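You operate a simulated robot arm through the tools that you are given. There is no shell and no other tool. Be economical: measure what you need, move in short steps, check, and stop when the job is done.

Carry out the task below with a simulated robot arm. There is one attempt and no reset: what you move stays moved.

JOB
Take the blue pad on the middle bench and put it away on the aisle side of the parts bench. Count the big nuts on the middle bench, then put as many of the clear bags from the middle bench on the top of the gauge bench. Stack the grease tub marked "GREASE 0" from the middle bench on top of the grease tub marked "GREASE 1". Put the nut on the middle bench away on the top of the number one machine. Take the silver hex bolt on the middle bench and put it away on the corner bench. Fetch the large hex nut and set it on the top of the gauge bench. Any order will do. Set down upright: clear bag.

The check looks at the end state, three seconds after you hand in, the way a careful person would. Anything else that was tipped, shoved, dropped, spilled or broken makes it a failure.

ROBOT AND FRAMES
A 6-joint arm with a fingered hand on a trunk, on a base that drives. Base frame: it is fixed to the floor where the robot stands at the start and does not move with it; the origin is under the middle of the robot, x ahead of it, y to its left, z up; the surface under the hand at the start is at about z = 0.85. Lengths are in m, angles in degrees, forces in N, time in s.
With the tool pointing down near the work surface it reaches from about 0.48 to 0.8 m from the robot's upright axis, wherever it stands. Its first joint turns from -166.0 to 166.0 degrees. Places, roughly: aisle side of the parts bench (24x94 cm) [-2.02, 4.9, 0.76]; big nut (3x3x2 cm) [0.6, 1.1, 0.9]; blue pad (8x11x3 cm) [0.5, 0.1, 0.9]; clear bag [0.75, 1, 1]; corner bench [0.5, -1.1, 0.8]; grease tub [0.75, 0.5, 1]; large hex nut (4x4x2 cm) [0.5, -0.8, 0.9]; nut (3x3x2 cm) [0.7, 1.1, 0.9]; silver hex bolt (4x3x5 cm) [0.4, 1, 0.9]; top of the gauge bench [-2.9, -1.7, 0.9]; top of the number one machine [-5.7, 0.7, 1]. Payload 4 kg.
The TCP is the grasp point between the finger pads, 0.02 m short of the fingertips. In the tool frame z runs along the fingers and y along their closing line. Largest opening 0.14 m; the body of the gripper starts 0.054 m behind the TCP. The gripper is a hand of 3 fingers: y runs from the thumb to the fingers, the wrist lies at [0, 0, -0.215] in the tool frame, and closing takes about 1.5 s.
Orientation is that of the tool frame in the base frame, as [roll, pitch, yaw] about the fixed x, y, z axes, in that order (R = Rz(yaw) Ry(pitch) Rx(roll)). With the fingers straight down and closing along the base's y, the tool's x points along the base's -x, its y along +y and its z along -z.

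CONTROLS
- The arm moves only by the tool move_arm. Its argument "steps" is a list of rows, each a list of 2 entries, a list of its own where there are three numbers: the shift along the tool's x, y, z in cm, then the turn, a rotation vector about the tool's x, y, z in degrees. In form: [[[dx, dy, dz], [ax, ay, az]], ...]. A call has 1 to 8 rows; each row shifts and turns the commanded pose from where the row before left it, along the tool's axes as they then stand. "claw" is the opening, from 0 (shut) to 1 (fully open), set as the call begins (left out, the last holds). Each row takes 0.2 s and may step no farther than 0.05 m and 8.6 degrees from the row before; otherwise, or with a gripper value out of range, the whole call is refused. Where a pose cannot be reached the arm comes as near as it can. A force on the tool above 40 N (or 10 N above the force at the start of the call, whichever is more), or a blocked arm, ends the call early, and 0.2 s more pass. The fingers move at their own pace (about 0.045 m/s each) and stop on an object; they squeeze with about 31 N. The grip force told is the motor's: it shows also when the fingers shut on nothing. Time passes only in rows, and 0.2 s behind the last, so rows that do not move let the fingers close. It gives the time, the measured TCP pose, the force on the tool (base axes), the opening and the grip force at its end, in the units of the frame above (readings bear some noise), with the torque about the TCP (base axes, N m) and any sound that the robot's microphone picked up.
- Cameras (640 x 400 px; columns grow to the right, rows downward): "scene" is now at [0.0536, 0.1684, 1.5986]; the picture's right is [-0.26, -0.97, 0.00], its down [-0.74, 0.20, -0.65] and it looks along [0.62, -0.17, -0.76] (base axes); focal length 214 px, centre (320, 200). "wrist" rides on the gripper at [0.074, -0.043, -0.079] in the tool frame; the picture's right is [0.50, 0.87, 0.00], its down [-0.59, 0.34, -0.73] and it looks along [-0.64, 0.37, 0.68] (tool axes); focal length 275 px, centre (320, 200). There is no depth. A picture from a camera that has moved, and an enlarged one, comes with that camera's place and axes in the base frame and with its lens.
- capture(camera): a new picture of that camera. No time passes.
- raise_lower(by): slides the trunk up (or, below 0, down) by that many m; the arm and the scene camera ride with it, the base frame stays. It gives what a move gives, with no picture.
- roll_base(legs): drives the robot by 1 to 6 legs, each [ahead, left, turn to the left] in m, m and degrees, along the robot's own axes; the way and the turn of a leg run together, so that a leg with both is an arc; at most 1.5 m and 180 degrees a leg. The arm and the cameras ride along, it lands a little off, and it stops where it bumps. It gives what a move gives.
- set_fingers(finger1, finger2, thumb_bend): sets how far each is bent, from 0 (flat) to 1 (curled in); at 0.3 the hand is open as for a grip, at 0.7 the pads meet at the TCP. One left out holds its place. A second passes; each finger stops where it meets its share of the squeeze, and holds until it gets a number again. A gripper value or a shape takes the hand back. It gives what a move gives, with no picture; readings hold the bend of each and the force on the fingers (four entries, about 0 where the hand has none), thumb and palm.
- set_grasp(shape): the hand has 3 fingers and takes this shape, open, in about a second: jaw (thumb against the fingers, like two jaws); tri (thumb and two fingers); tip (a fingertip pinch); poke (one finger out to press); point (the index stretched); flat (the hand flat); cup (the hand cupped); fist (a fist). The gripper value then closes the fingers along that shape, each until it touches; the sizes above hold for jaw. It gives what a move gives, with no picture.
- turn_head(pan, tilt): turns the head with the scene camera to pan (to the left, within 120 degrees either way) and tilt (down, from -29 to 69), counted from straight ahead of the robot. It gives what a move gives.
- inspect(camera, box): a new picture of the part [left, top, right, bottom] of that camera's present view, enlarged. No time passes.
- close_job(): hands the job in; it is judged then, once.

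Go step by step. Nothing tells you exact positions but the pictures and the camera data: compare them with the known pose of the tool, close in by small moves and look again before you grip or let go. The budget is 207 turns and 200 pictures, counting those below and the enlarged ones. Unless the task says otherwise, let go and move clear before handing in.

The tools are called after "Request:" as name(argument=value, ...) on one line, values as JSON. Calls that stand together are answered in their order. move_arm: Moves the arm, as the interface text tells. Its arguments: {"type":"object","properties":{"steps":{"type":"array"},"claw":{"type":"number"}},"required":["steps"]} The other tools are called the same way: raise_lower (by) slides the trunk up or down; set_grasp (shape) gives the hand a shape; set_fingers (finger1, finger2, thumb_bend) moves the fingers one by one; roll_base (legs) drives the base; turn_head (pan, tilt) turns the head that bears the scene camera; capture (camera) takes a picture; inspect (camera, box) takes an enlarged picture of a part of a camera's view; close_job () hands the job in.

At the start:

```text
time: 0.0
tool_pos: [0.4591, 0.1638, 1.1687]
tcp_rot: [-179.9, 0.0, 180.0]
force: [1.0, -0.2, -0.4]
wrist_torque: [-0.01, -0.01, 0.02]
gripper_width: 0.1398
gripper_force: 0.0
shape: jaw
bend: [0.3, 0.3, 0.3]
finger forces: [0.1, 0.0, 0.0, 0.1, 0.0, 0.0]
trunk travel left (down, up): [-0.2, 0.39]
robot x, y, heading: [-0.0, -0.0016, 0.1]
head pan, tilt: [-15.2, 49.6]
```

scene: 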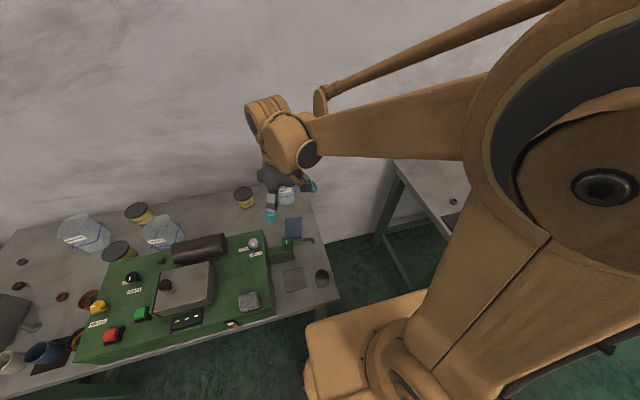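
wrist: 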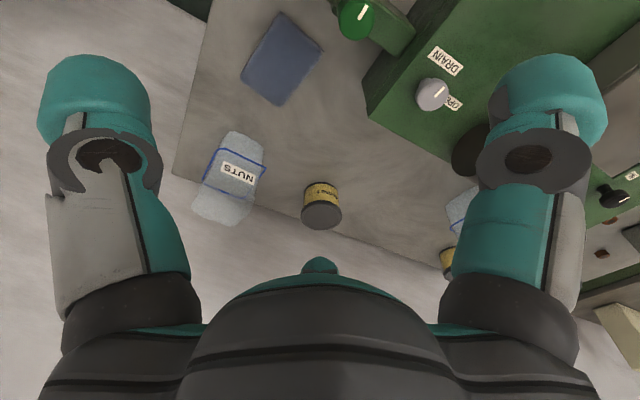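

I see the middle bench with a control panel, tubs, bags and a blue pad; I'll look closer at the bench to identify items.

Request:
inspect(camera="scene", box=[0, 180, 200, 380])

Request:
inspect(camera="scene", box=[180, 170, 350, 340])

Request:
turn_head(pan=50, tilt=45)

```text
2.00 times, centred on (100, 280) of scene
camera zoom: at [0.0536, 0.1684, 1.5986], right [-0.26, -0.97, 0.0], down [-0.74, 0.2, -0.65], along [0.62, -0.17, -0.76], focal length 429 px, centre (760, 40)
```

zoom: 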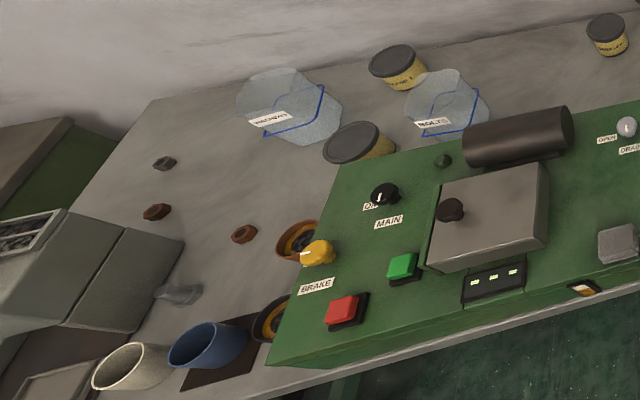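

```text
2.35 times, centred on (265, 255) of scene
camera zoom: at [0.0536, 0.1684, 1.5986], right [-0.26, -0.97, 0.0], down [-0.74, 0.2, -0.65], along [0.62, -0.17, -0.76], focal length 505 px, centre (449, 71)
```

zoom: 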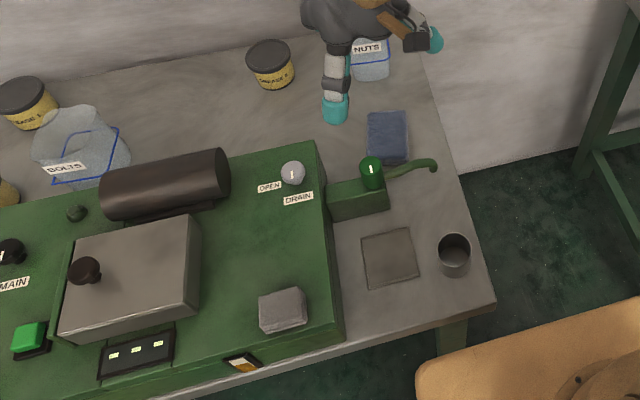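

```text
time: 1.4
tool_pos: [0.46, 0.1636, 1.1678]
tcp_rot: [-180.0, -0.1, -179.9]
force: [0.4, 0.6, 0.8]
wrist_torque: [0.01, 0.02, 0.02]
gripper_width: 0.1398
gripper_force: 0.0
shape: jaw
bend: [0.3, 0.3, 0.3]
finger forces: [0.0, 0.0, 0.1, 0.0, 0.0, 0.0]
trunk travel left (down, up): [-0.2, 0.39]
robot x, y, heading: [0.0037, 0.0009, -0.0]
head pan, tilt: [50.0, 45.0]
```

Request:
capture(camera="scene")

Request:
inspect(camera="scene", box=[200, 150, 400, 275])

Request:
inspect(camera="scene", box=[380, 150, 620, 300])

```text
195 pictures are left
camera scene: at [0.0313, 0.2509, 1.605], right [0.77, -0.64, 0.0], down [-0.46, -0.54, -0.71], along [0.45, 0.54, -0.71], focal length 214 px, centre (320, 200)
```

scene: 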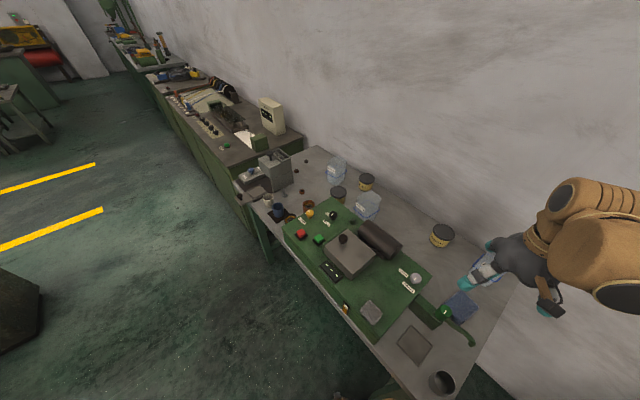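

```text
3.20 times, centred on (300, 212) of scene
camera zoom: at [0.0313, 0.2509, 1.605], right [0.77, -0.64, 0.0], down [-0.46, -0.54, -0.71], along [0.45, 0.54, -0.71], focal length 686 px, centre (384, 160)
```

zoom: 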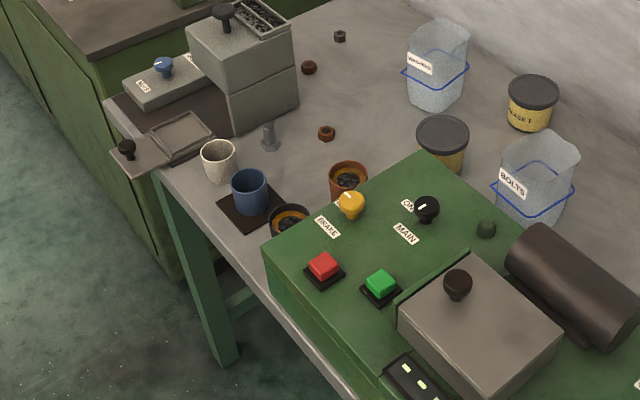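

```text
2.67 times, centred on (500, 225) of scene
camera zoom: at [0.0313, 0.2509, 1.605], right [0.77, -0.64, 0.0], down [-0.46, -0.54, -0.71], along [0.45, 0.54, -0.71], focal length 572 px, centre (-160, 133)
```

zoom: 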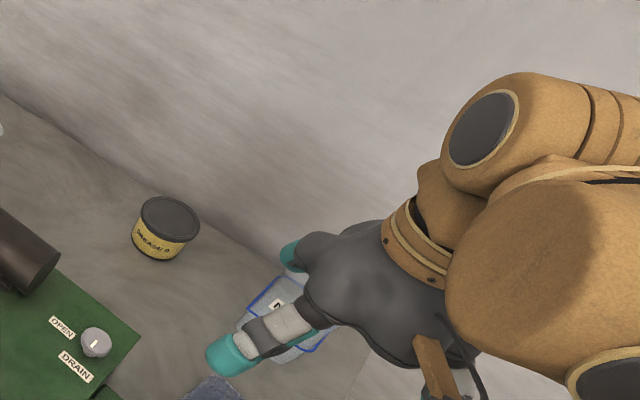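

The middle bench has two rusty big nuts visible, one dark nut, a bolt, three bags and three tubs. Next I survey the rest of the room.

Request:
turn_head(pan=-60, tilt=40)

Request:
capture(camera="scene")

Request:
turn_head(pan=-120, tilt=20)

Request:
capture(camera="scene")

Request:
turn_head(pan=110, tilt=20)

Request:
capture(camera="scene")

```text
time: 3.2
tool_pos: [0.4595, 0.1641, 1.1688]
tcp_rot: [-180.0, 0.0, 180.0]
force: [0.5, -0.9, 0.1]
wrist_torque: [-0.01, 0.01, 0.02]
gripper_width: 0.1398
gripper_force: 0.0
shape: jaw
bend: [0.3, 0.3, 0.3]
finger forces: [0.0, 0.0, 0.0, 0.0, 0.1, 0.1]
trunk travel left (down, up): [-0.2, 0.39]
robot x, y, heading: [0.0003, 0.003, -0.1]
head pan, tilt: [-60.0, 40.0]
```

```text
192 pictures are left
camera scene: at [0.0216, 0.115, 1.6123], right [-0.87, -0.5, 0.0], down [-0.32, 0.56, -0.77], along [0.38, -0.66, -0.64], focal length 214 px, centre (320, 200)
```

scene: 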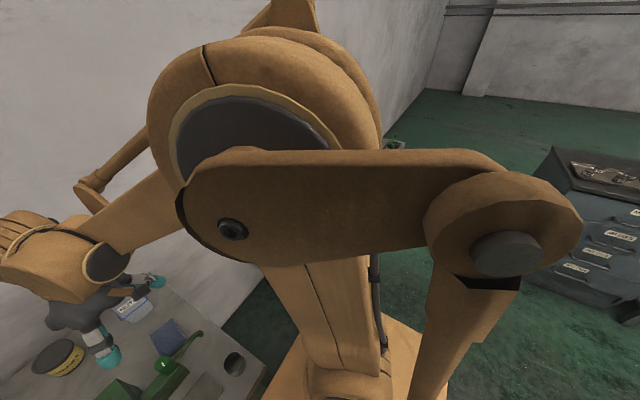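

```text
time: 4.5
tool_pos: [0.4589, 0.1639, 1.1675]
tcp_rot: [-180.0, 0.0, 180.0]
force: [0.1, -0.2, 0.6]
wrist_torque: [-0.02, -0.05, 0.02]
gripper_width: 0.1398
gripper_force: 0.0
shape: jaw
bend: [0.3, 0.3, 0.3]
finger forces: [0.1, 0.0, 0.0, 0.0, 0.0, 0.1]
trunk travel left (down, up): [-0.2, 0.39]
robot x, y, heading: [-0.0011, 0.0011, 0.0]
head pan, tilt: [-120.0, 20.0]
```

```text
191 pictures are left
camera scene: at [-0.0675, 0.1079, 1.6437], right [-0.87, 0.5, 0.0], down [0.17, 0.3, -0.94], along [-0.47, -0.81, -0.34], focal length 214 px, centre (320, 200)
```

scene: 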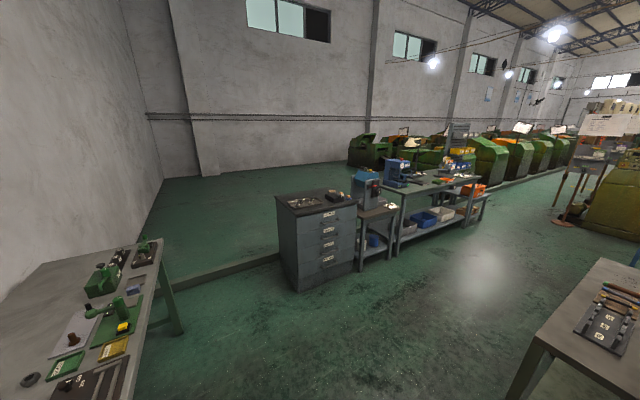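

```text
time: 7.8
tool_pos: [0.4604, 0.1643, 1.168]
tcp_rot: [-179.9, -0.1, -180.0]
force: [0.0, 0.6, 0.3]
wrist_torque: [0.01, -0.02, -0.01]
gripper_width: 0.1399
gripper_force: 0.0
shape: jaw
bend: [0.3, 0.3, 0.3]
finger forces: [0.1, 0.0, 0.1, 0.0, 0.0, 0.0]
trunk travel left (down, up): [-0.2, 0.39]
robot x, y, heading: [0.001, -0.0, -0.0]
head pan, tilt: [110.0, 20.0]
```

```text
190 pictures are left
camera scene: at [-0.0528, 0.2761, 1.6437], right [0.94, 0.34, 0.0], down [0.12, -0.32, -0.94], along [-0.32, 0.88, -0.34], focal length 214 px, centre (320, 200)
```

scene: 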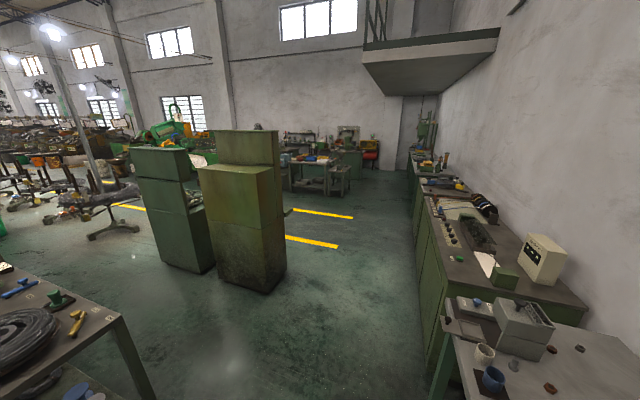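

I have the room layout: corner bench on the right, gauge bench behind-right, a table directly behind. Now I read the tub labels.

Request:
turn_head(pan=30, tilt=50)

Request:
inspect(camera="scene", box=[190, 100, 310, 175])

Request:
inspect(camera="scene", box=[300, 100, 420, 175])

Request:
inspect(camera="wrist", box=[190, 130, 350, 230])

```text
time: 9.3
tool_pos: [0.4588, 0.1634, 1.1685]
tcp_rot: [180.0, 0.0, 180.0]
force: [-1.0, 0.0, -0.2]
wrist_torque: [0.01, 0.03, 0.0]
gripper_width: 0.1396
gripper_force: 0.0
shape: jaw
bend: [0.3, 0.3, 0.3]
finger forces: [0.0, 0.1, 0.0, 0.0, 0.0, 0.0]
trunk travel left (down, up): [-0.2, 0.39]
robot x, y, heading: [-0.0012, 0.0, 0.1]
head pan, tilt: [30.0, 50.0]
```

```text
5.33 times, centred on (250, 138) of scene
camera zoom: at [0.0457, 0.2272, 1.5981], right [0.5, -0.87, 0.0], down [-0.66, -0.38, -0.64], along [0.56, 0.32, -0.77], focal length 1144 px, centre (693, 533)
```

zoom: 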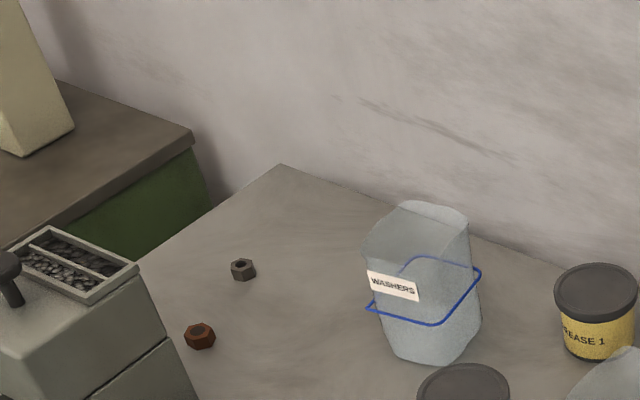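

```text
5.33 times, centred on (360, 138) of scene
camera zoom: at [0.0457, 0.2272, 1.5981], right [0.5, -0.87, 0.0], down [-0.66, -0.38, -0.64], along [0.56, 0.32, -0.77], focal length 1144 px, centre (107, 533)
```

zoom: 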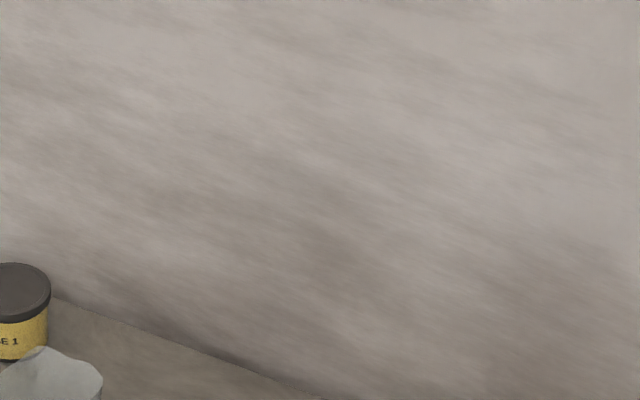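

```text
4.00 times, centred on (270, 180) of wrist
camera zoom: at [0.3853, 0.1206, 1.2469], right [-0.5, 0.87, 0.0], down [0.59, 0.34, 0.73], along [0.64, 0.37, -0.68], focal length 1101 px, centre (520, 280)
```

zoom: 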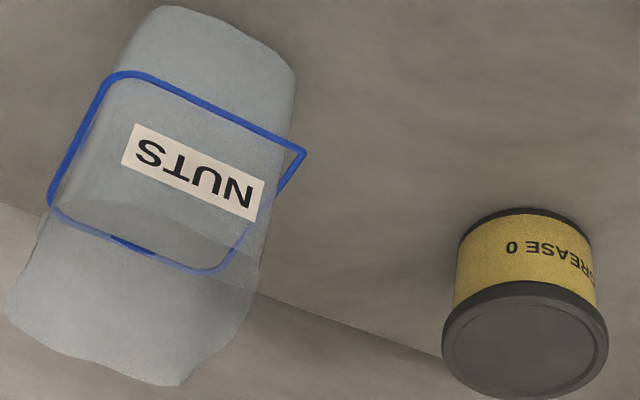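

GREASE 0 is the right tub at about (0.74, 0.33), GREASE 1 the one by the wall near (0.76, 0.75). I drive left to reach both and bring the hand toward GREASE 0.

Request:
roll_base(legs=[[0, 0.54, 0]])

Request:
move_arm(steps=[[[-3, -4, 0], [0, 0, 0]], [[-3, -4, 0], [0, 0, 0]], [[-3, -4, 0], [0, 0, 0]], [[-3, -4, 0], [0, 0, 0]], [[-3, -4, 0], [0, 0, 0]], [[-3, -4, 0], [0, 0, 0]], [[-3, -4, 0], [0, 0, 0]], [[-2, -4, 0], [0, 0, 0]]], claw=1)

Request:
capture(camera="wrist")

Request:
capture(camera="scene")

```text
time: 12.5
tool_pos: [0.4622, 0.6998, 1.1681]
tcp_rot: [179.9, 0.0, 179.5]
force: [-0.1, 0.7, 0.3]
wrist_torque: [-0.01, 0.03, -0.01]
gripper_width: 0.14
gripper_force: 0.1
shape: jaw
bend: [0.3, 0.3, 0.3]
finger forces: [0.1, 0.0, 0.0, 0.0, 0.1, 0.0]
trunk travel left (down, up): [-0.2, 0.39]
robot x, y, heading: [0.0017, 0.5416, -0.6]
head pan, tilt: [30.0, 50.0]
```

```text
time: 14.3
tool_pos: [0.6907, 0.375, 1.1675]
tcp_rot: [-180.0, 0.0, 179.7]
force: [-0.1, 0.8, -0.5]
wrist_torque: [0.0, 0.03, 0.03]
gripper_width: 0.1398
gripper_force: 0.1
shape: jaw
bend: [0.3, 0.3, 0.3]
finger forces: [0.0, 0.1, 0.0, 0.0, 0.0, 0.0]
trunk travel left (down, up): [-0.2, 0.39]
robot x, y, heading: [0.0027, 0.5404, -0.5]
head pan, tilt: [30.0, 50.0]
```

```text
186 pictures are left
camera wrist: at [0.6173, 0.3331, 1.2466], right [-0.49, 0.87, 0.0], down [0.59, 0.34, 0.73], along [0.64, 0.36, -0.68], focal length 275 px, centre (320, 200)
```

wrist: 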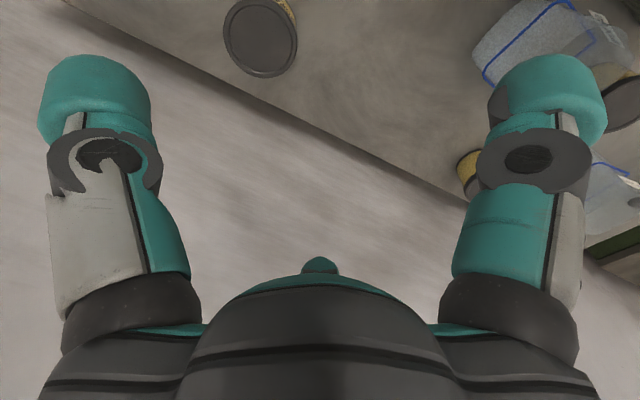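

```text
185 pictures are left
camera scene: at [0.05, 0.7643, 1.5982], right [0.49, -0.87, 0.0], down [-0.67, -0.38, -0.64], along [0.56, 0.32, -0.77], focal length 214 px, centre (320, 200)
```

scene: 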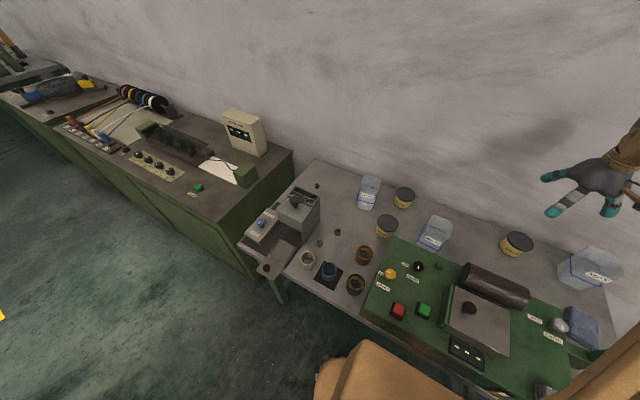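

The tub lid is at about (0.741, 0.325, 0.905). I move above it and start descending.

Request:
move_arm(steps=[[[-2.5, -2.5, 0], [0, 0, 0]], [[-2.5, -2.5, 0], [0, 0, 0]], [[0, 0, 5], [0, 0, 0]], [[0, 0, 5], [0, 0, 0]], [[0, 0, 5], [0, 0, 0]], [[0, 0, 3], [0, 0, 0]]])

Request:
capture(camera="wrist")

Request:
inspect(camera="scene", box=[440, 150, 640, 275])

```text
time: 15.7
tool_pos: [0.7388, 0.3281, 0.9872]
tcp_rot: [-180.0, 0.0, 179.6]
force: [-0.3, -0.1, -1.1]
wrist_torque: [0.0, 0.03, -0.03]
gripper_width: 0.14
gripper_force: 0.0
shape: jaw
bend: [0.3, 0.3, 0.3]
finger forces: [0.0, 0.1, 0.1, 0.0, 0.1, 0.0]
trunk travel left (down, up): [-0.2, 0.39]
robot x, y, heading: [0.0016, 0.5388, -0.4]
head pan, tilt: [30.0, 50.0]
```

```text
184 pictures are left
camera wrist: at [0.6651, 0.2857, 1.0661], right [-0.49, 0.87, 0.0], down [0.59, 0.34, 0.73], along [0.64, 0.36, -0.68], focal length 275 px, centre (320, 200)
```

wrist: 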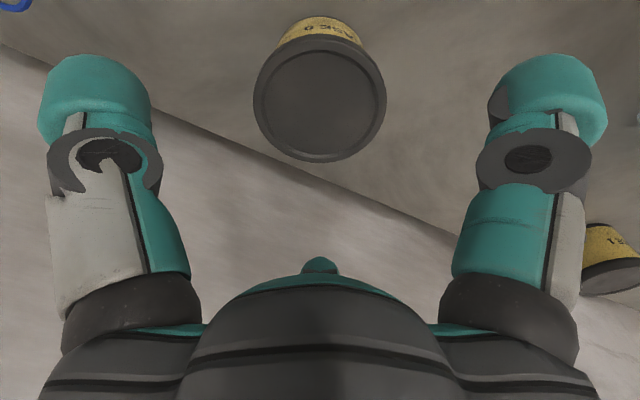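

```text
3.20 times, centred on (540, 212) of scene
camera zoom: at [0.0498, 0.7653, 1.5981], right [0.49, -0.87, 0.0], down [-0.67, -0.38, -0.64], along [0.56, 0.32, -0.77], focal length 686 px, centre (-384, 160)
```

zoom: 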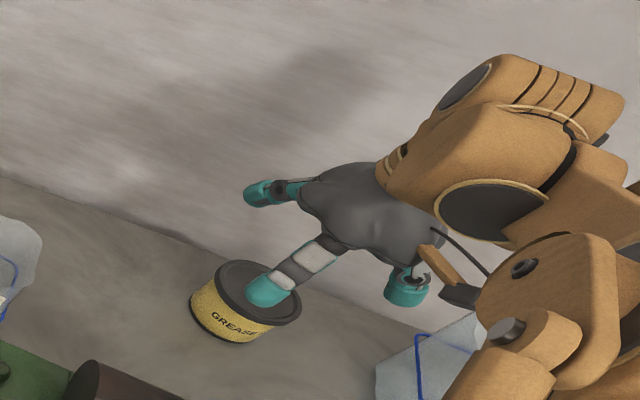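

Centered over the tub. Descend and close.

Request:
move_arm(steps=[[[0, 0.3, 5], [0, 0, 0]], [[0, 0, 3], [0, 0, 0]], [[0, 0, 2.5], [0, 0, 0]]])

Request:
move_arm(steps=[[[0, 0, 0], [0, 0, 0]], [[0, 0, 0], [0, 0, 0]], [[0, 0, 0], [0, 0, 0]], [[0, 0, 0], [0, 0, 0]], [[0, 0, 0], [0, 0, 0]], [[0, 0, 0], [0, 0, 0]], [[0, 0, 0], [0, 0, 0]]], claw=0)

Request:
capture(camera="wrist")

```text
time: 16.5
tool_pos: [0.7395, 0.3303, 0.8822]
tcp_rot: [-180.0, 0.1, 179.6]
force: [-1.0, -0.4, 0.2]
wrist_torque: [0.03, 0.02, 0.01]
gripper_width: 0.1397
gripper_force: 0.0
shape: jaw
bend: [0.3, 0.3, 0.3]
finger forces: [0.0, 0.1, 0.0, 0.0, 0.1, 0.0]
trunk travel left (down, up): [-0.2, 0.39]
robot x, y, heading: [0.0031, 0.5388, -0.2]
head pan, tilt: [30.0, 50.0]
```

```text
time: 18.1
tool_pos: [0.7399, 0.3302, 0.883]
tcp_rot: [-179.9, 0.0, 179.6]
force: [-0.3, 0.1, 0.0]
wrist_torque: [0.06, 0.0, 0.0]
gripper_width: 0.0647
gripper_force: 31.1
shape: jaw
bend: [0.37, 0.36, 0.33]
finger forces: [27.7, 27.8, 0.1, 0.0, 28.3, 0.0]
trunk travel left (down, up): [-0.2, 0.39]
robot x, y, heading: [0.0034, 0.5393, -0.3]
head pan, tilt: [30.0, 50.0]
```

```text
182 pictures are left
camera wrist: at [0.6657, 0.2879, 0.9614], right [-0.49, 0.87, 0.0], down [0.59, 0.34, 0.73], along [0.64, 0.36, -0.68], focal length 275 px, centre (320, 200)
```

wrist: 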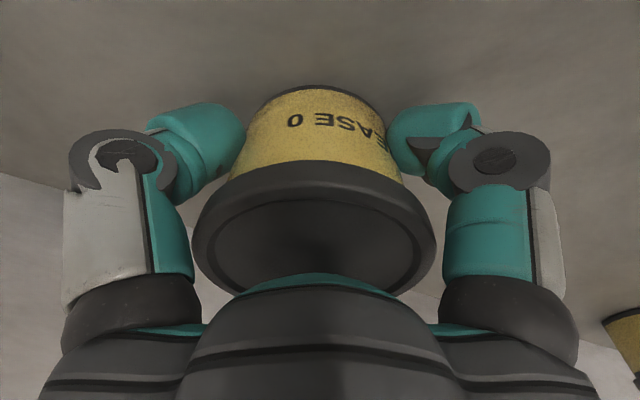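

Gripped under the lid. Lift and carry toward GREASE 1.

Request:
move_arm(steps=[[[0, 0, -5], [0, 0, 0]], [[0, 0, -5], [0, 0, 0]], [[0, 0, -5], [0, 0, 0]], [[0, 0, -5], [0, 0, 0]], [[0, 5, -2], [0, 0, 0]], [[0, 5, 0], [0, 0, 0]], [[0, 5, 0], [0, 0, 0]], [[0, 5, 0], [0, 0, 0]]])

Request:
capture(camera="wrist")

Request:
inspect(camera="scene", box=[320, 130, 560, 280])

```text
refused: row 5 steps farther than a row can; nothing moved
```

```text
181 pictures are left
camera wrist: at [0.6657, 0.2879, 0.9614], right [-0.49, 0.87, 0.0], down [0.59, 0.34, 0.73], along [0.64, 0.36, -0.68], focal length 275 px, centre (320, 200)
```

wrist: 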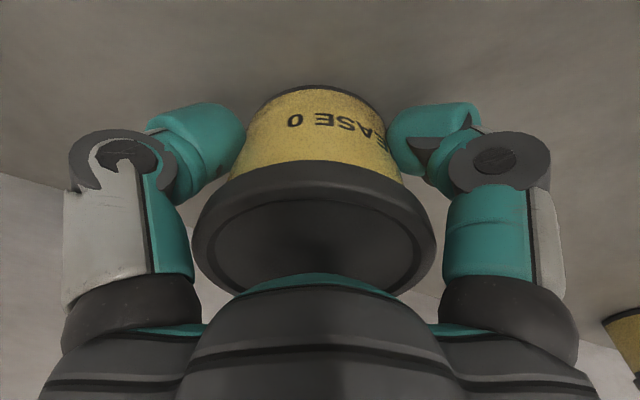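

```text
2.67 times, centred on (440, 205) of scene
camera zoom: at [0.0498, 0.7653, 1.5981], right [0.49, -0.87, 0.0], down [-0.67, -0.38, -0.64], along [0.56, 0.32, -0.77], focal length 572 px, centre (0, 187)
```

zoom: 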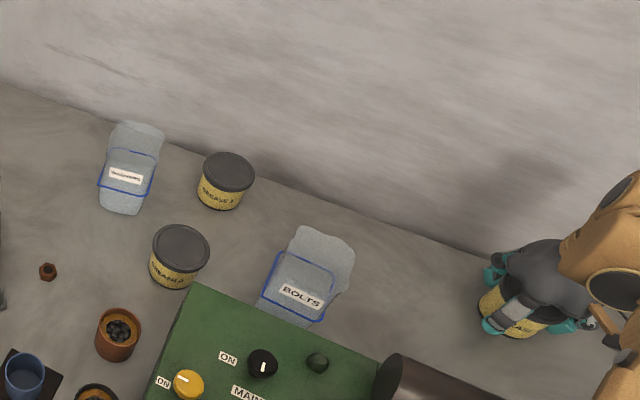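

Request:
move_arm(steps=[[[0, 0, -5], [0, 0, 0]], [[0, 0, -5], [0, 0, 0]], [[0, 0, -5], [0, 0, 0]], [[0, 0, -5], [0, 0, 0]], [[0, 4.6, -1.9], [0, 0, 0]], [[0, 5, 0], [0, 0, 0]], [[0, 5, 0], [0, 0, 0]], [[0, 5, 0], [0, 0, 0]]])

Request:
capture(camera="wrist")

Request:
inspect(camera="scene", box=[360, 170, 440, 220])

```text
time: 19.9
tool_pos: [0.7433, 0.5273, 1.1026]
tcp_rot: [-180.0, 0.0, 179.5]
force: [-0.4, -0.5, -3.6]
wrist_torque: [0.01, 0.0, -0.01]
gripper_width: 0.0648
gripper_force: 30.7
shape: jaw
bend: [0.37, 0.36, 0.34]
finger forces: [27.7, 28.5, 0.1, 0.0, 28.4, 0.0]
trunk travel left (down, up): [-0.2, 0.39]
robot x, y, heading: [0.004, 0.5382, -0.2]
head pan, tilt: [30.0, 50.0]
```

```text
179 pictures are left
camera wrist: at [0.6681, 0.4844, 1.181], right [-0.49, 0.87, 0.0], down [0.59, 0.34, 0.73], along [0.64, 0.36, -0.68], focal length 275 px, centre (320, 200)
```

wrist: 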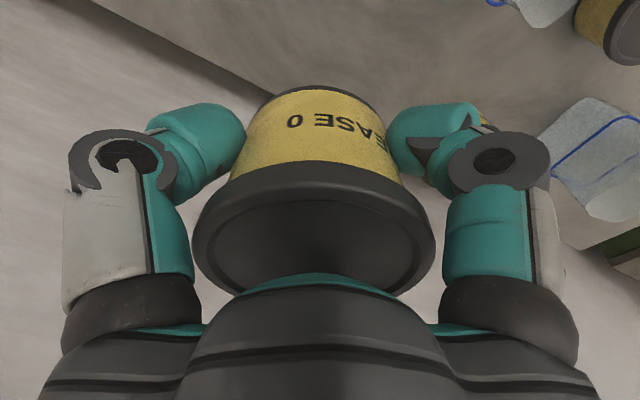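

```text
8.00 times, centred on (400, 195) of scene
camera zoom: at [0.0499, 0.7667, 1.5979], right [0.49, -0.87, 0.0], down [-0.67, -0.38, -0.64], along [0.56, 0.32, -0.77], focal length 1716 px, centre (-320, 240)
```

zoom: 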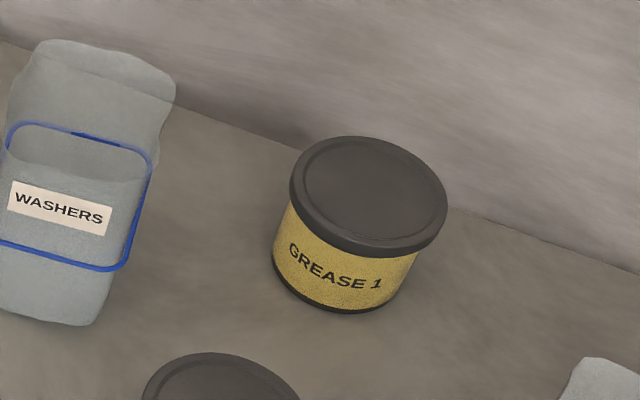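

GREASE 1 confirmed, lid center ≈ (0.761, 0.752). I move above it.

Request:
move_arm(steps=[[[-0.4, 4.5, 0], [0, 0, 0]], [[-0.4, 4.5, 0], [0, 0, 0]], [[-0.4, 4.5, 0], [0, 0, 0]], [[-0.4, 4.5, 0], [0, 0, 0]], [[-0.1, 4.4, 0], [0, 0, 0]], [[0, 0, 4], [0, 0, 0]], [[0, 0, 3], [0, 0, 0]]])

Request:
capture(camera="wrist")

Request:
inspect(camera="scene", box=[360, 140, 456, 200])

```text
time: 21.5
tool_pos: [0.7591, 0.7516, 1.0313]
tcp_rot: [-180.0, 0.0, 179.6]
force: [-0.2, -0.3, -2.6]
wrist_torque: [-0.02, -0.02, 0.02]
gripper_width: 0.0648
gripper_force: 30.8
shape: jaw
bend: [0.37, 0.36, 0.34]
finger forces: [27.5, 28.7, 0.1, 0.0, 28.2, 0.0]
trunk travel left (down, up): [-0.2, 0.39]
robot x, y, heading: [0.0049, 0.5392, -0.4]
head pan, tilt: [30.0, 50.0]
```

```text
177 pictures are left
camera wrist: at [0.6853, 0.7088, 1.1103], right [-0.49, 0.87, 0.0], down [0.59, 0.34, 0.73], along [0.64, 0.36, -0.68], focal length 275 px, centre (320, 200)
```

wrist: 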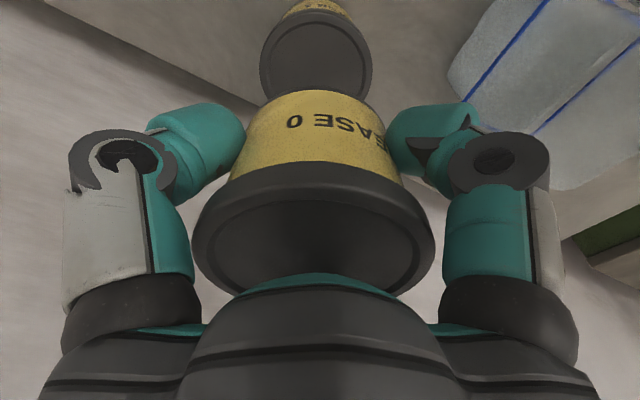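

```text
6.67 times, centred on (408, 170) of scene
camera zoom: at [0.0501, 0.7662, 1.5979], right [0.49, -0.87, 0.0], down [-0.67, -0.38, -0.64], along [0.56, 0.32, -0.77], focal length 1430 px, centre (-267, 400)
```

zoom: 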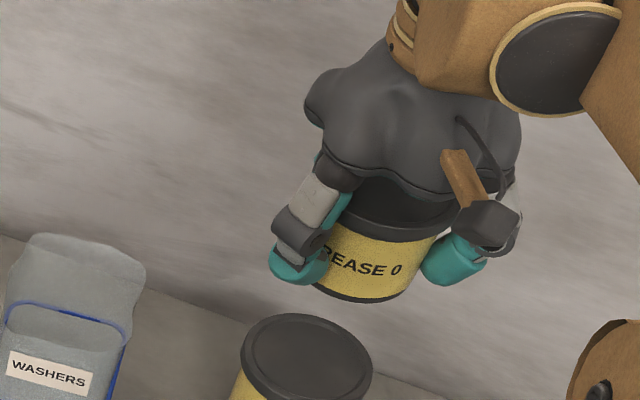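

Aligned within a few mm. Lower gently toward contact.

Request:
move_arm(steps=[[[-0.1, 0, 4], [0, 0, 0]], [[0, 0, 3], [0, 0, 0]], [[0, 0, 1], [0, 0, 0]]])

Request:
inspect(camera="scene", box=[360, 150, 456, 210])

Request:
capture(camera="wrist")

```text
time: 22.3
tool_pos: [0.7604, 0.7502, 0.9527]
tcp_rot: [180.0, 0.0, 179.6]
force: [0.5, -0.8, -4.1]
wrist_torque: [0.01, 0.0, -0.01]
gripper_width: 0.0648
gripper_force: 30.9
shape: jaw
bend: [0.37, 0.36, 0.34]
finger forces: [27.6, 28.9, 0.1, 0.0, 28.1, 0.0]
trunk travel left (down, up): [-0.2, 0.39]
robot x, y, heading: [0.001, 0.5383, -0.3]
head pan, tilt: [30.0, 50.0]
```

```text
6.67 times, centred on (408, 180) of scene
camera zoom: at [0.05, 0.7658, 1.598], right [0.49, -0.87, 0.0], down [-0.67, -0.38, -0.64], along [0.56, 0.32, -0.77], focal length 1430 px, centre (-267, 333)
```

zoom: 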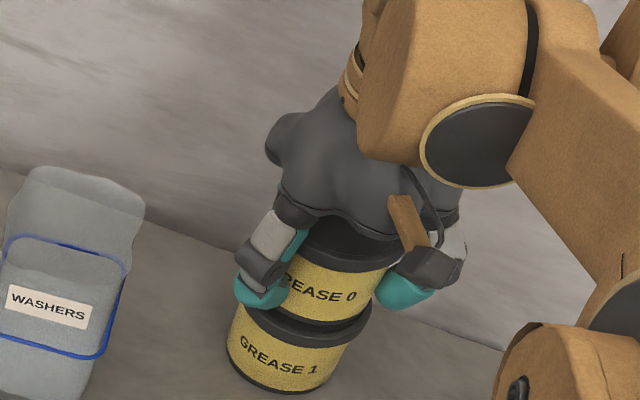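

```text
174 pictures are left
camera wrist: at [0.6864, 0.7076, 1.0307], right [-0.49, 0.87, 0.0], down [0.59, 0.34, 0.73], along [0.64, 0.36, -0.68], focal length 275 px, centre (320, 200)
```

wrist: 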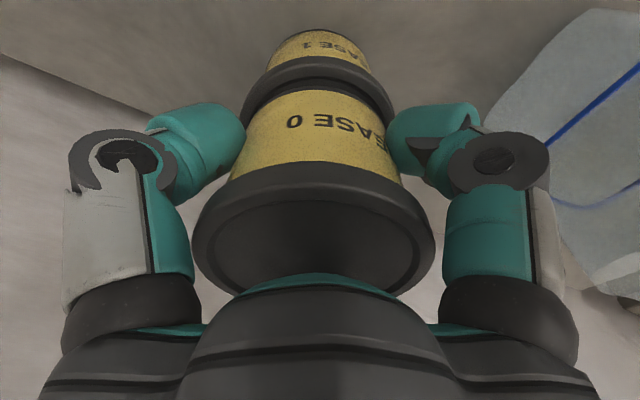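

Request:
move_arm(steps=[[[0, 0, 0.6], [0, 0, 0]], [[0, 0, 0.3], [0, 0, 0]], [[0, 0, 0.3], [0, 0, 0]]])

Request:
inspect(camera="wrist", box=[220, 20, 420, 145])

```text
time: 23.1
tool_pos: [0.7597, 0.7501, 0.9457]
tcp_rot: [-180.0, 0.2, 179.6]
force: [2.4, 0.5, 27.4]
wrist_torque: [-0.36, -0.04, 0.04]
gripper_width: 0.0662
gripper_force: 31.2
shape: jaw
bend: [0.37, 0.36, 0.33]
finger forces: [33.4, 33.2, 0.0, 0.0, 34.9, 0.0]
trunk travel left (down, up): [-0.2, 0.39]
robot x, y, heading: [-0.0017, 0.5373, -0.3]
head pan, tilt: [30.0, 50.0]
stopped in row 3: the force on the tool passed its limit at 44 N (the readings are from after the stop); the commanded pose is now the measured one
```

```text
3.20 times, centred on (320, 82) of wrist
camera zoom: at [0.6851, 0.7074, 1.024], right [-0.49, 0.87, 0.0], down [0.59, 0.34, 0.74], along [0.64, 0.36, -0.68], focal length 881 px, centre (320, 576)
```

zoom: 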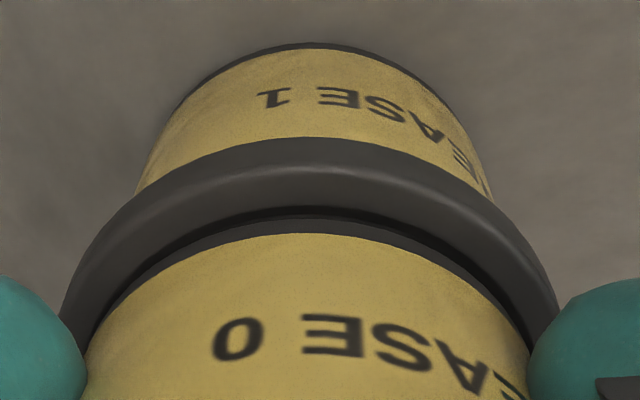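

Contact made and the tubs are concentric. Release with a partial opening.

Request:
move_arm(steps=[[[0, 0, -0.1], [0, 0, 0]], [[0, 0, 0], [0, 0, 0]], [[0, 0, 0], [0, 0, 0]], [[0, 0, 0], [0, 0, 0]], [[0, 0, 0], [0, 0, 0]], [[0, 0, 0], [0, 0, 0]]], claw=0.78)

Request:
capture(camera="wrist")

```text
time: 24.5
tool_pos: [0.7609, 0.7506, 0.9427]
tcp_rot: [-180.0, 0.1, 179.6]
force: [-0.2, 0.2, 0.9]
wrist_torque: [-0.02, 0.0, -0.01]
gripper_width: 0.1087
gripper_force: 0.0
shape: jaw
bend: [0.25, 0.25, 0.23]
finger forces: [0.0, 0.0, 0.0, 0.0, 0.0, 0.1]
trunk travel left (down, up): [-0.2, 0.39]
robot x, y, heading: [-0.0005, 0.5402, -0.5]
head pan, tilt: [30.0, 50.0]
```

```text
172 pictures are left
camera wrist: at [0.6869, 0.7078, 1.0221], right [-0.49, 0.87, 0.0], down [0.59, 0.34, 0.74], along [0.64, 0.36, -0.68], focal length 275 px, centre (320, 200)
```

wrist: 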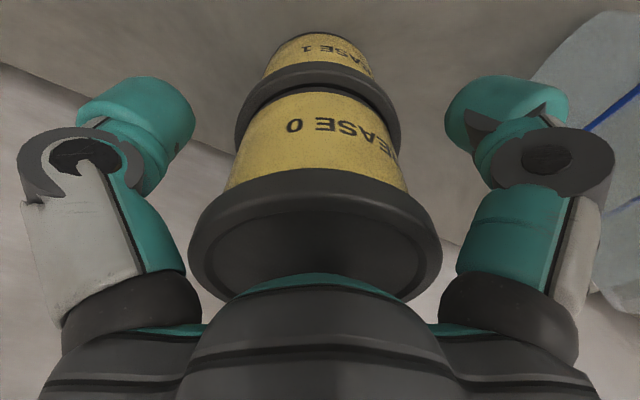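

Tub is stacked free. Lift straight up, then inspect the left part of the bench.

Request:
move_arm(steps=[[[0, 0, -3], [0, 0, 0]], [[0, 0, -5], [0, 0, 0]], [[0, 0, -5], [0, 0, 0]], [[0, 0, -5], [0, 0, 0]], [[0, 0, -5], [0, 0, 0]]])

Request:
inspect(camera="scene", box=[235, 160, 395, 260])

Request:
inspect(camera="scene", box=[240, 215, 400, 315])

```text
time: 25.7
tool_pos: [0.7614, 0.7499, 1.1735]
tcp_rot: [-180.0, 0.2, 179.6]
force: [0.2, 0.1, 0.0]
wrist_torque: [0.04, -0.03, 0.01]
gripper_width: 0.1089
gripper_force: 0.3
shape: jaw
bend: [0.24, 0.24, 0.23]
finger forces: [0.1, 0.0, 0.0, 0.0, 0.1, 0.0]
trunk travel left (down, up): [-0.2, 0.39]
robot x, y, heading: [0.0055, 0.5438, -0.4]
head pan, tilt: [30.0, 50.0]
```

```text
4.00 times, centred on (315, 210) of scene
camera zoom: at [0.0492, 0.7656, 1.5981], right [0.49, -0.87, 0.0], down [-0.67, -0.38, -0.64], along [0.56, 0.32, -0.77], focal length 858 px, centre (340, 160)
```

zoom: 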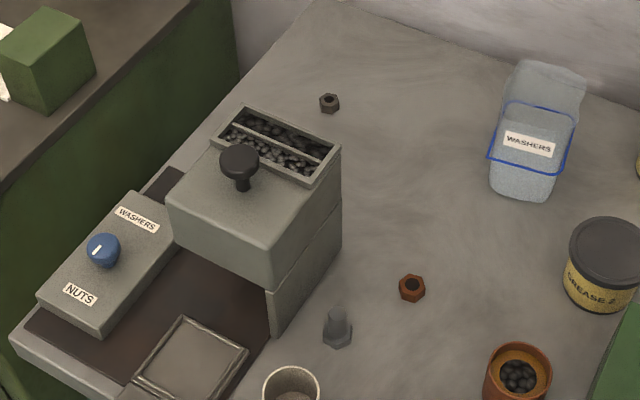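

```text
4.00 times, centred on (320, 265) of scene
camera zoom: at [0.0492, 0.7656, 1.5981], right [0.49, -0.87, 0.0], down [-0.67, -0.38, -0.64], along [0.56, 0.32, -0.77], focal length 858 px, centre (320, -60)
```

zoom: 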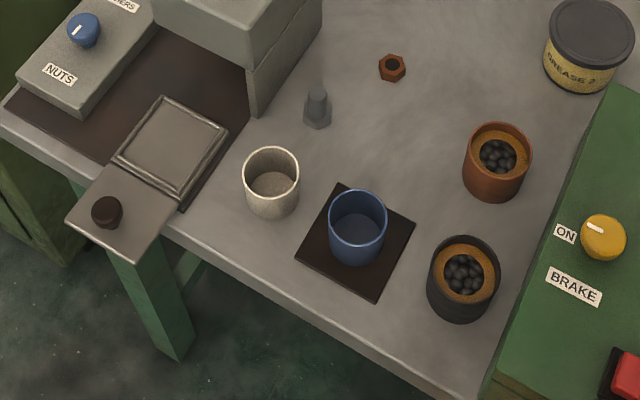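

The bolt stands at about (0.40, 0.97), 5 cm from the grey box, so I'll come in with a tilted hand. First I move and yaw the hand.

Request:
move_arm(steps=[[[4.8, 0, 0], [0, 0, 0]], [[4.8, 0, 0], [0, 0, 0]], [[4.8, 0, 0], [0, 0, 0]], [[4.8, 0, 0], [0, 0, 0]], [[4.8, 0, 0], [0, 0, 0]], [[4.8, 0, 0], [0, 0, 0]], [[4.8, 0, 0], [0, 0, 0]]])

Request:
move_arm(steps=[[[0, 0, 0], [0, 0, -8.5]], [[0, 0, 0], [0, 0, -8.5]], [[0, 0, 0], [0, 0, -8.5]], [[0, 0, 0], [0, 0, -8.5]], [[0, 0, 0], [0, 0, -8.5]], [[0, 0, 0], [0, 0, -8.5]], [[0, 0, 0], [0, 0, -8.5]], [[0, 0, 0], [0, 0, -8.5]]])

Request:
move_arm(steps=[[[0, 0, 0], [0, 0, -8.5]], [[0, 0, 0], [0, 0, -8.5]], [[0, 0, 0], [0, 0, -5]], [[0, 0, 0], [0, -7, 0]], [[0, 0, 0], [0, -7, 0]], [[0, 0, 0], [0, -7, 0]], [[0, 0, 0], [0, -7, 0]]])

Request:
capture(camera="wrist")

Request:
capture(camera="scene")

```text
time: 27.3
tool_pos: [0.4223, 0.7533, 1.1738]
tcp_rot: [180.0, 0.0, 179.7]
force: [-0.5, -0.1, 0.3]
wrist_torque: [0.01, 0.0, -0.02]
gripper_width: 0.1087
gripper_force: 0.0
shape: jaw
bend: [0.24, 0.24, 0.23]
finger forces: [0.0, 0.0, 0.1, 0.1, 0.0, 0.1]
trunk travel left (down, up): [-0.2, 0.39]
robot x, y, heading: [0.0003, 0.5379, -0.4]
head pan, tilt: [30.0, 50.0]
```

```text
time: 29.1
tool_pos: [0.4257, 0.753, 1.1731]
tcp_rot: [-179.9, 0.0, -112.3]
force: [0.0, -0.1, -0.2]
wrist_torque: [0.01, -0.02, 0.01]
gripper_width: 0.109
gripper_force: 0.2
shape: jaw
bend: [0.24, 0.24, 0.23]
finger forces: [0.1, 0.0, 0.1, 0.0, 0.1, 0.0]
trunk travel left (down, up): [-0.2, 0.39]
robot x, y, heading: [0.0003, 0.5367, -0.3]
head pan, tilt: [30.0, 50.0]
```

```text
time: 30.7
tool_pos: [0.424, 0.7525, 1.1731]
tcp_rot: [-179.8, 28.1, -90.2]
force: [-0.1, 0.2, 0.1]
wrist_torque: [-0.04, -0.01, 0.0]
gripper_width: 0.1088
gripper_force: 0.1
shape: jaw
bend: [0.24, 0.24, 0.23]
finger forces: [0.0, 0.1, 0.0, 0.1, 0.0, 0.0]
trunk travel left (down, up): [-0.2, 0.39]
robot x, y, heading: [0.0006, 0.5371, -0.3]
head pan, tilt: [30.0, 50.0]
```

```text
169 pictures are left
camera wrist: at [0.467, 0.6491, 1.2078], right [-0.87, -0.43, -0.24], down [-0.34, 0.17, 0.92], along [-0.36, 0.88, -0.3], focal length 275 px, centre (320, 200)
```

wrist: 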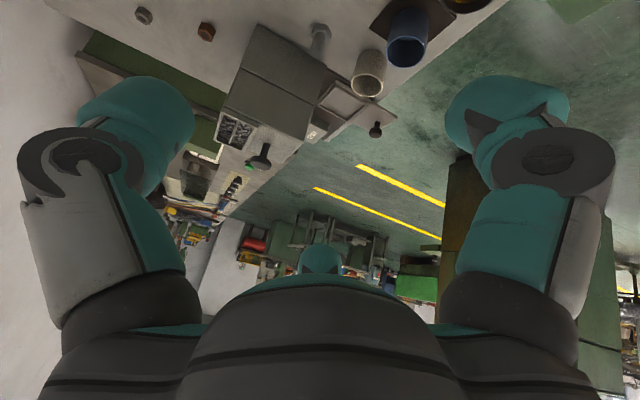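

```text
168 pictures are left
camera scene: at [0.0494, 0.7654, 1.5981], right [0.49, -0.87, 0.0], down [-0.67, -0.38, -0.64], along [0.56, 0.32, -0.77], focal length 214 px, centre (320, 200)
```

scene: 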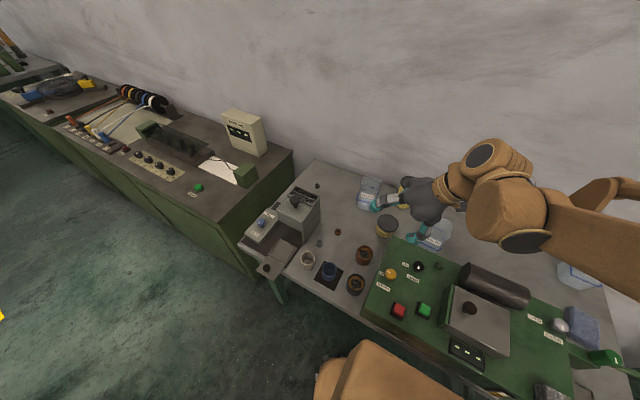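

Only two rusty big nuts and one dark nut are seen, so two bags. I approach the bolt along the tilted axis with a narrower opening.

Request:
move_arm(steps=[[[-0.85, 0.37, 4.2], [0, 0, 0]], [[-0.85, 0.37, 4.2], [0, 0, 0]], [[-0.85, 0.37, 4.2], [0, 0, 0]], [[-0.85, 0.37, 4.2], [0, 0, 0]], [[-0.85, 0.37, 4.2], [0, 0, 0]], [[-0.85, 0.35, 4], [0, 0, 0]]], claw=0.4)

Request:
capture(camera="wrist")

Request:
inspect(camera="scene", box=[270, 200, 398, 280])

```text
time: 32.1
tool_pos: [0.4036, 0.9164, 0.9759]
tcp_rot: [-179.9, 27.9, -90.3]
force: [0.7, 0.1, 0.2]
wrist_torque: [0.03, -0.03, -0.01]
gripper_width: 0.056
gripper_force: 0.0
shape: jaw
bend: [0.38, 0.38, 0.37]
finger forces: [0.1, 0.0, 0.1, 0.0, 0.0, 0.1]
trunk travel left (down, up): [-0.2, 0.39]
robot x, y, heading: [-0.0001, 0.5407, -0.3]
head pan, tilt: [30.0, 50.0]
```

```text
167 pictures are left
camera wrist: at [0.4461, 0.813, 1.0107], right [-0.87, -0.44, -0.24], down [-0.34, 0.18, 0.92], along [-0.36, 0.88, -0.3], focal length 275 px, centre (320, 200)
```

wrist: 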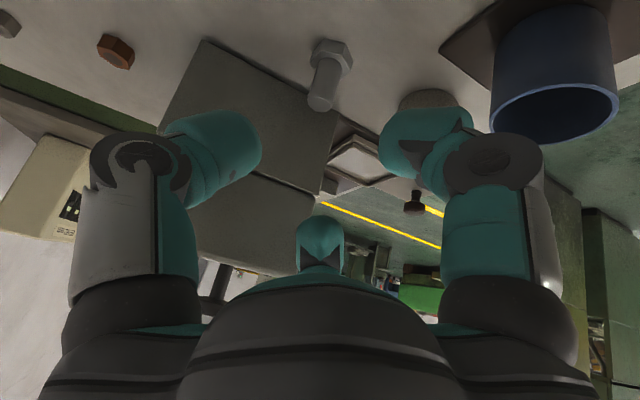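

```text
5.00 times, centred on (334, 240) of scene
camera zoom: at [0.0498, 0.7668, 1.5979], right [0.49, -0.87, 0.0], down [-0.67, -0.38, -0.64], along [0.56, 0.32, -0.77], focal length 1072 px, centre (250, 0)
```

zoom: 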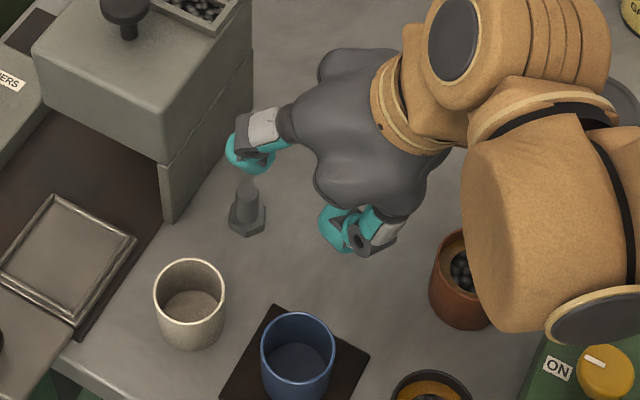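

Bolt axis is at about (0.405, 0.959). Advance along the tool axis and grip.

Request:
move_arm(steps=[[[0.1, -0.1, 4], [0, 0, 0]], [[0.1, 0, 3], [0, 0, 0]], [[0.1, 0, 2.6], [0, 0, 0]]])

Request:
capture(camera="wrist")

Request:
inspect(camera="scene", box=[270, 200, 398, 280])

```text
time: 32.9
tool_pos: [0.4057, 0.9576, 0.8886]
tcp_rot: [-179.9, 28.0, -90.4]
force: [-0.5, 0.4, 0.2]
wrist_torque: [0.0, 0.01, -0.03]
gripper_width: 0.0563
gripper_force: 0.1
shape: jaw
bend: [0.38, 0.38, 0.37]
finger forces: [0.0, 0.0, 0.0, 0.0, 0.0, 0.0]
trunk travel left (down, up): [-0.2, 0.39]
robot x, y, heading: [0.0032, 0.5381, -0.2]
head pan, tilt: [30.0, 50.0]
```

```text
165 pictures are left
camera wrist: at [0.4481, 0.8553, 0.9241], right [-0.87, -0.44, -0.24], down [-0.34, 0.18, 0.92], along [-0.36, 0.88, -0.3], focal length 275 px, centre (320, 200)
```

wrist: 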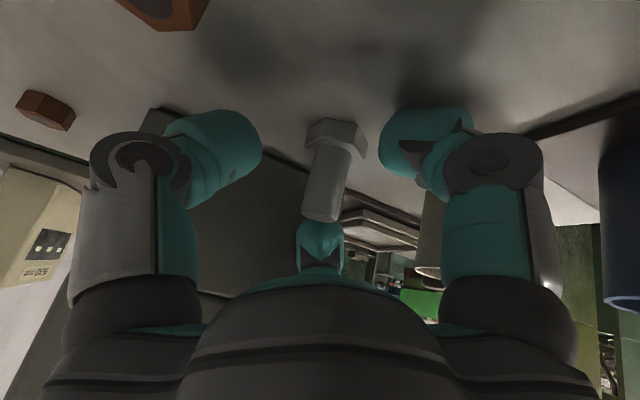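

```text
5.00 times, centred on (334, 240) of scene
camera zoom: at [0.0499, 0.7664, 1.5979], right [0.49, -0.87, 0.0], down [-0.67, -0.38, -0.64], along [0.56, 0.32, -0.77], focal length 1072 px, centre (250, 0)
```

zoom: 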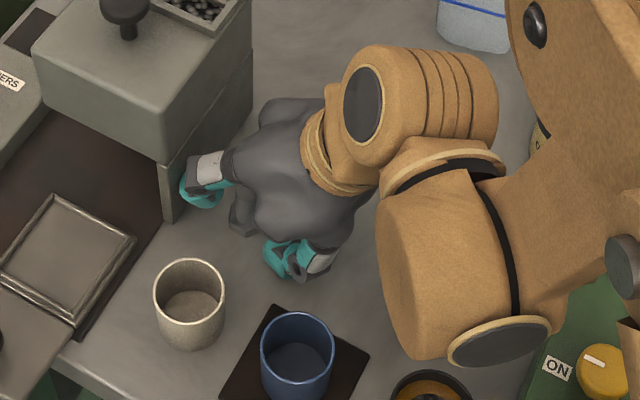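

Request:
move_arm(steps=[[[0, 0, 0], [0, 0, 0]], [[0, 0, 0], [0, 0, 0]], [[0, 0, 0], [0, 0, 0]], [[0, 0, 0], [0, 0, 0]], [[0, 0, 0], [0, 0, 0]], [[0, 0, 0], [0, 0, 0]], [[0, 0, 0], [0, 0, 0]]], claw=0)

Request:
capture(camera="wrist")

```text
time: 34.5
tool_pos: [0.4058, 0.9585, 0.8898]
tcp_rot: [-179.9, 28.0, -90.3]
force: [0.1, -0.3, 0.0]
wrist_torque: [-0.04, 0.0, -0.01]
gripper_width: 0.0161
gripper_force: 31.1
shape: jaw
bend: [0.82, 0.61, 0.56]
finger forces: [23.7, 27.5, 0.0, 0.1, 28.0, 0.0]
trunk travel left (down, up): [-0.2, 0.39]
robot x, y, heading: [0.001, 0.538, -0.2]
head pan, tilt: [30.0, 50.0]
```

```text
163 pictures are left
camera wrist: at [0.4478, 0.8549, 0.9248], right [-0.87, -0.44, -0.24], down [-0.34, 0.18, 0.92], along [-0.36, 0.88, -0.3], focal length 275 px, centre (320, 200)
```

wrist: 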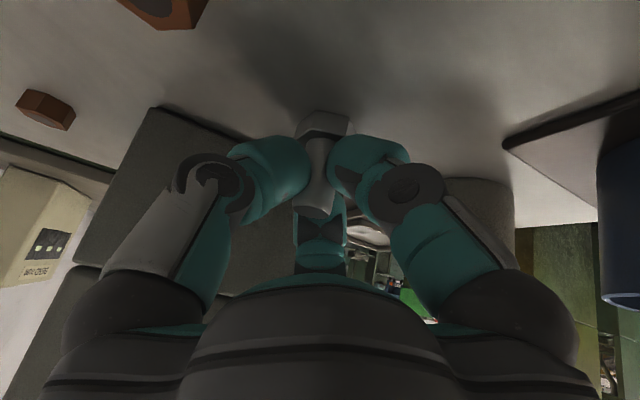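

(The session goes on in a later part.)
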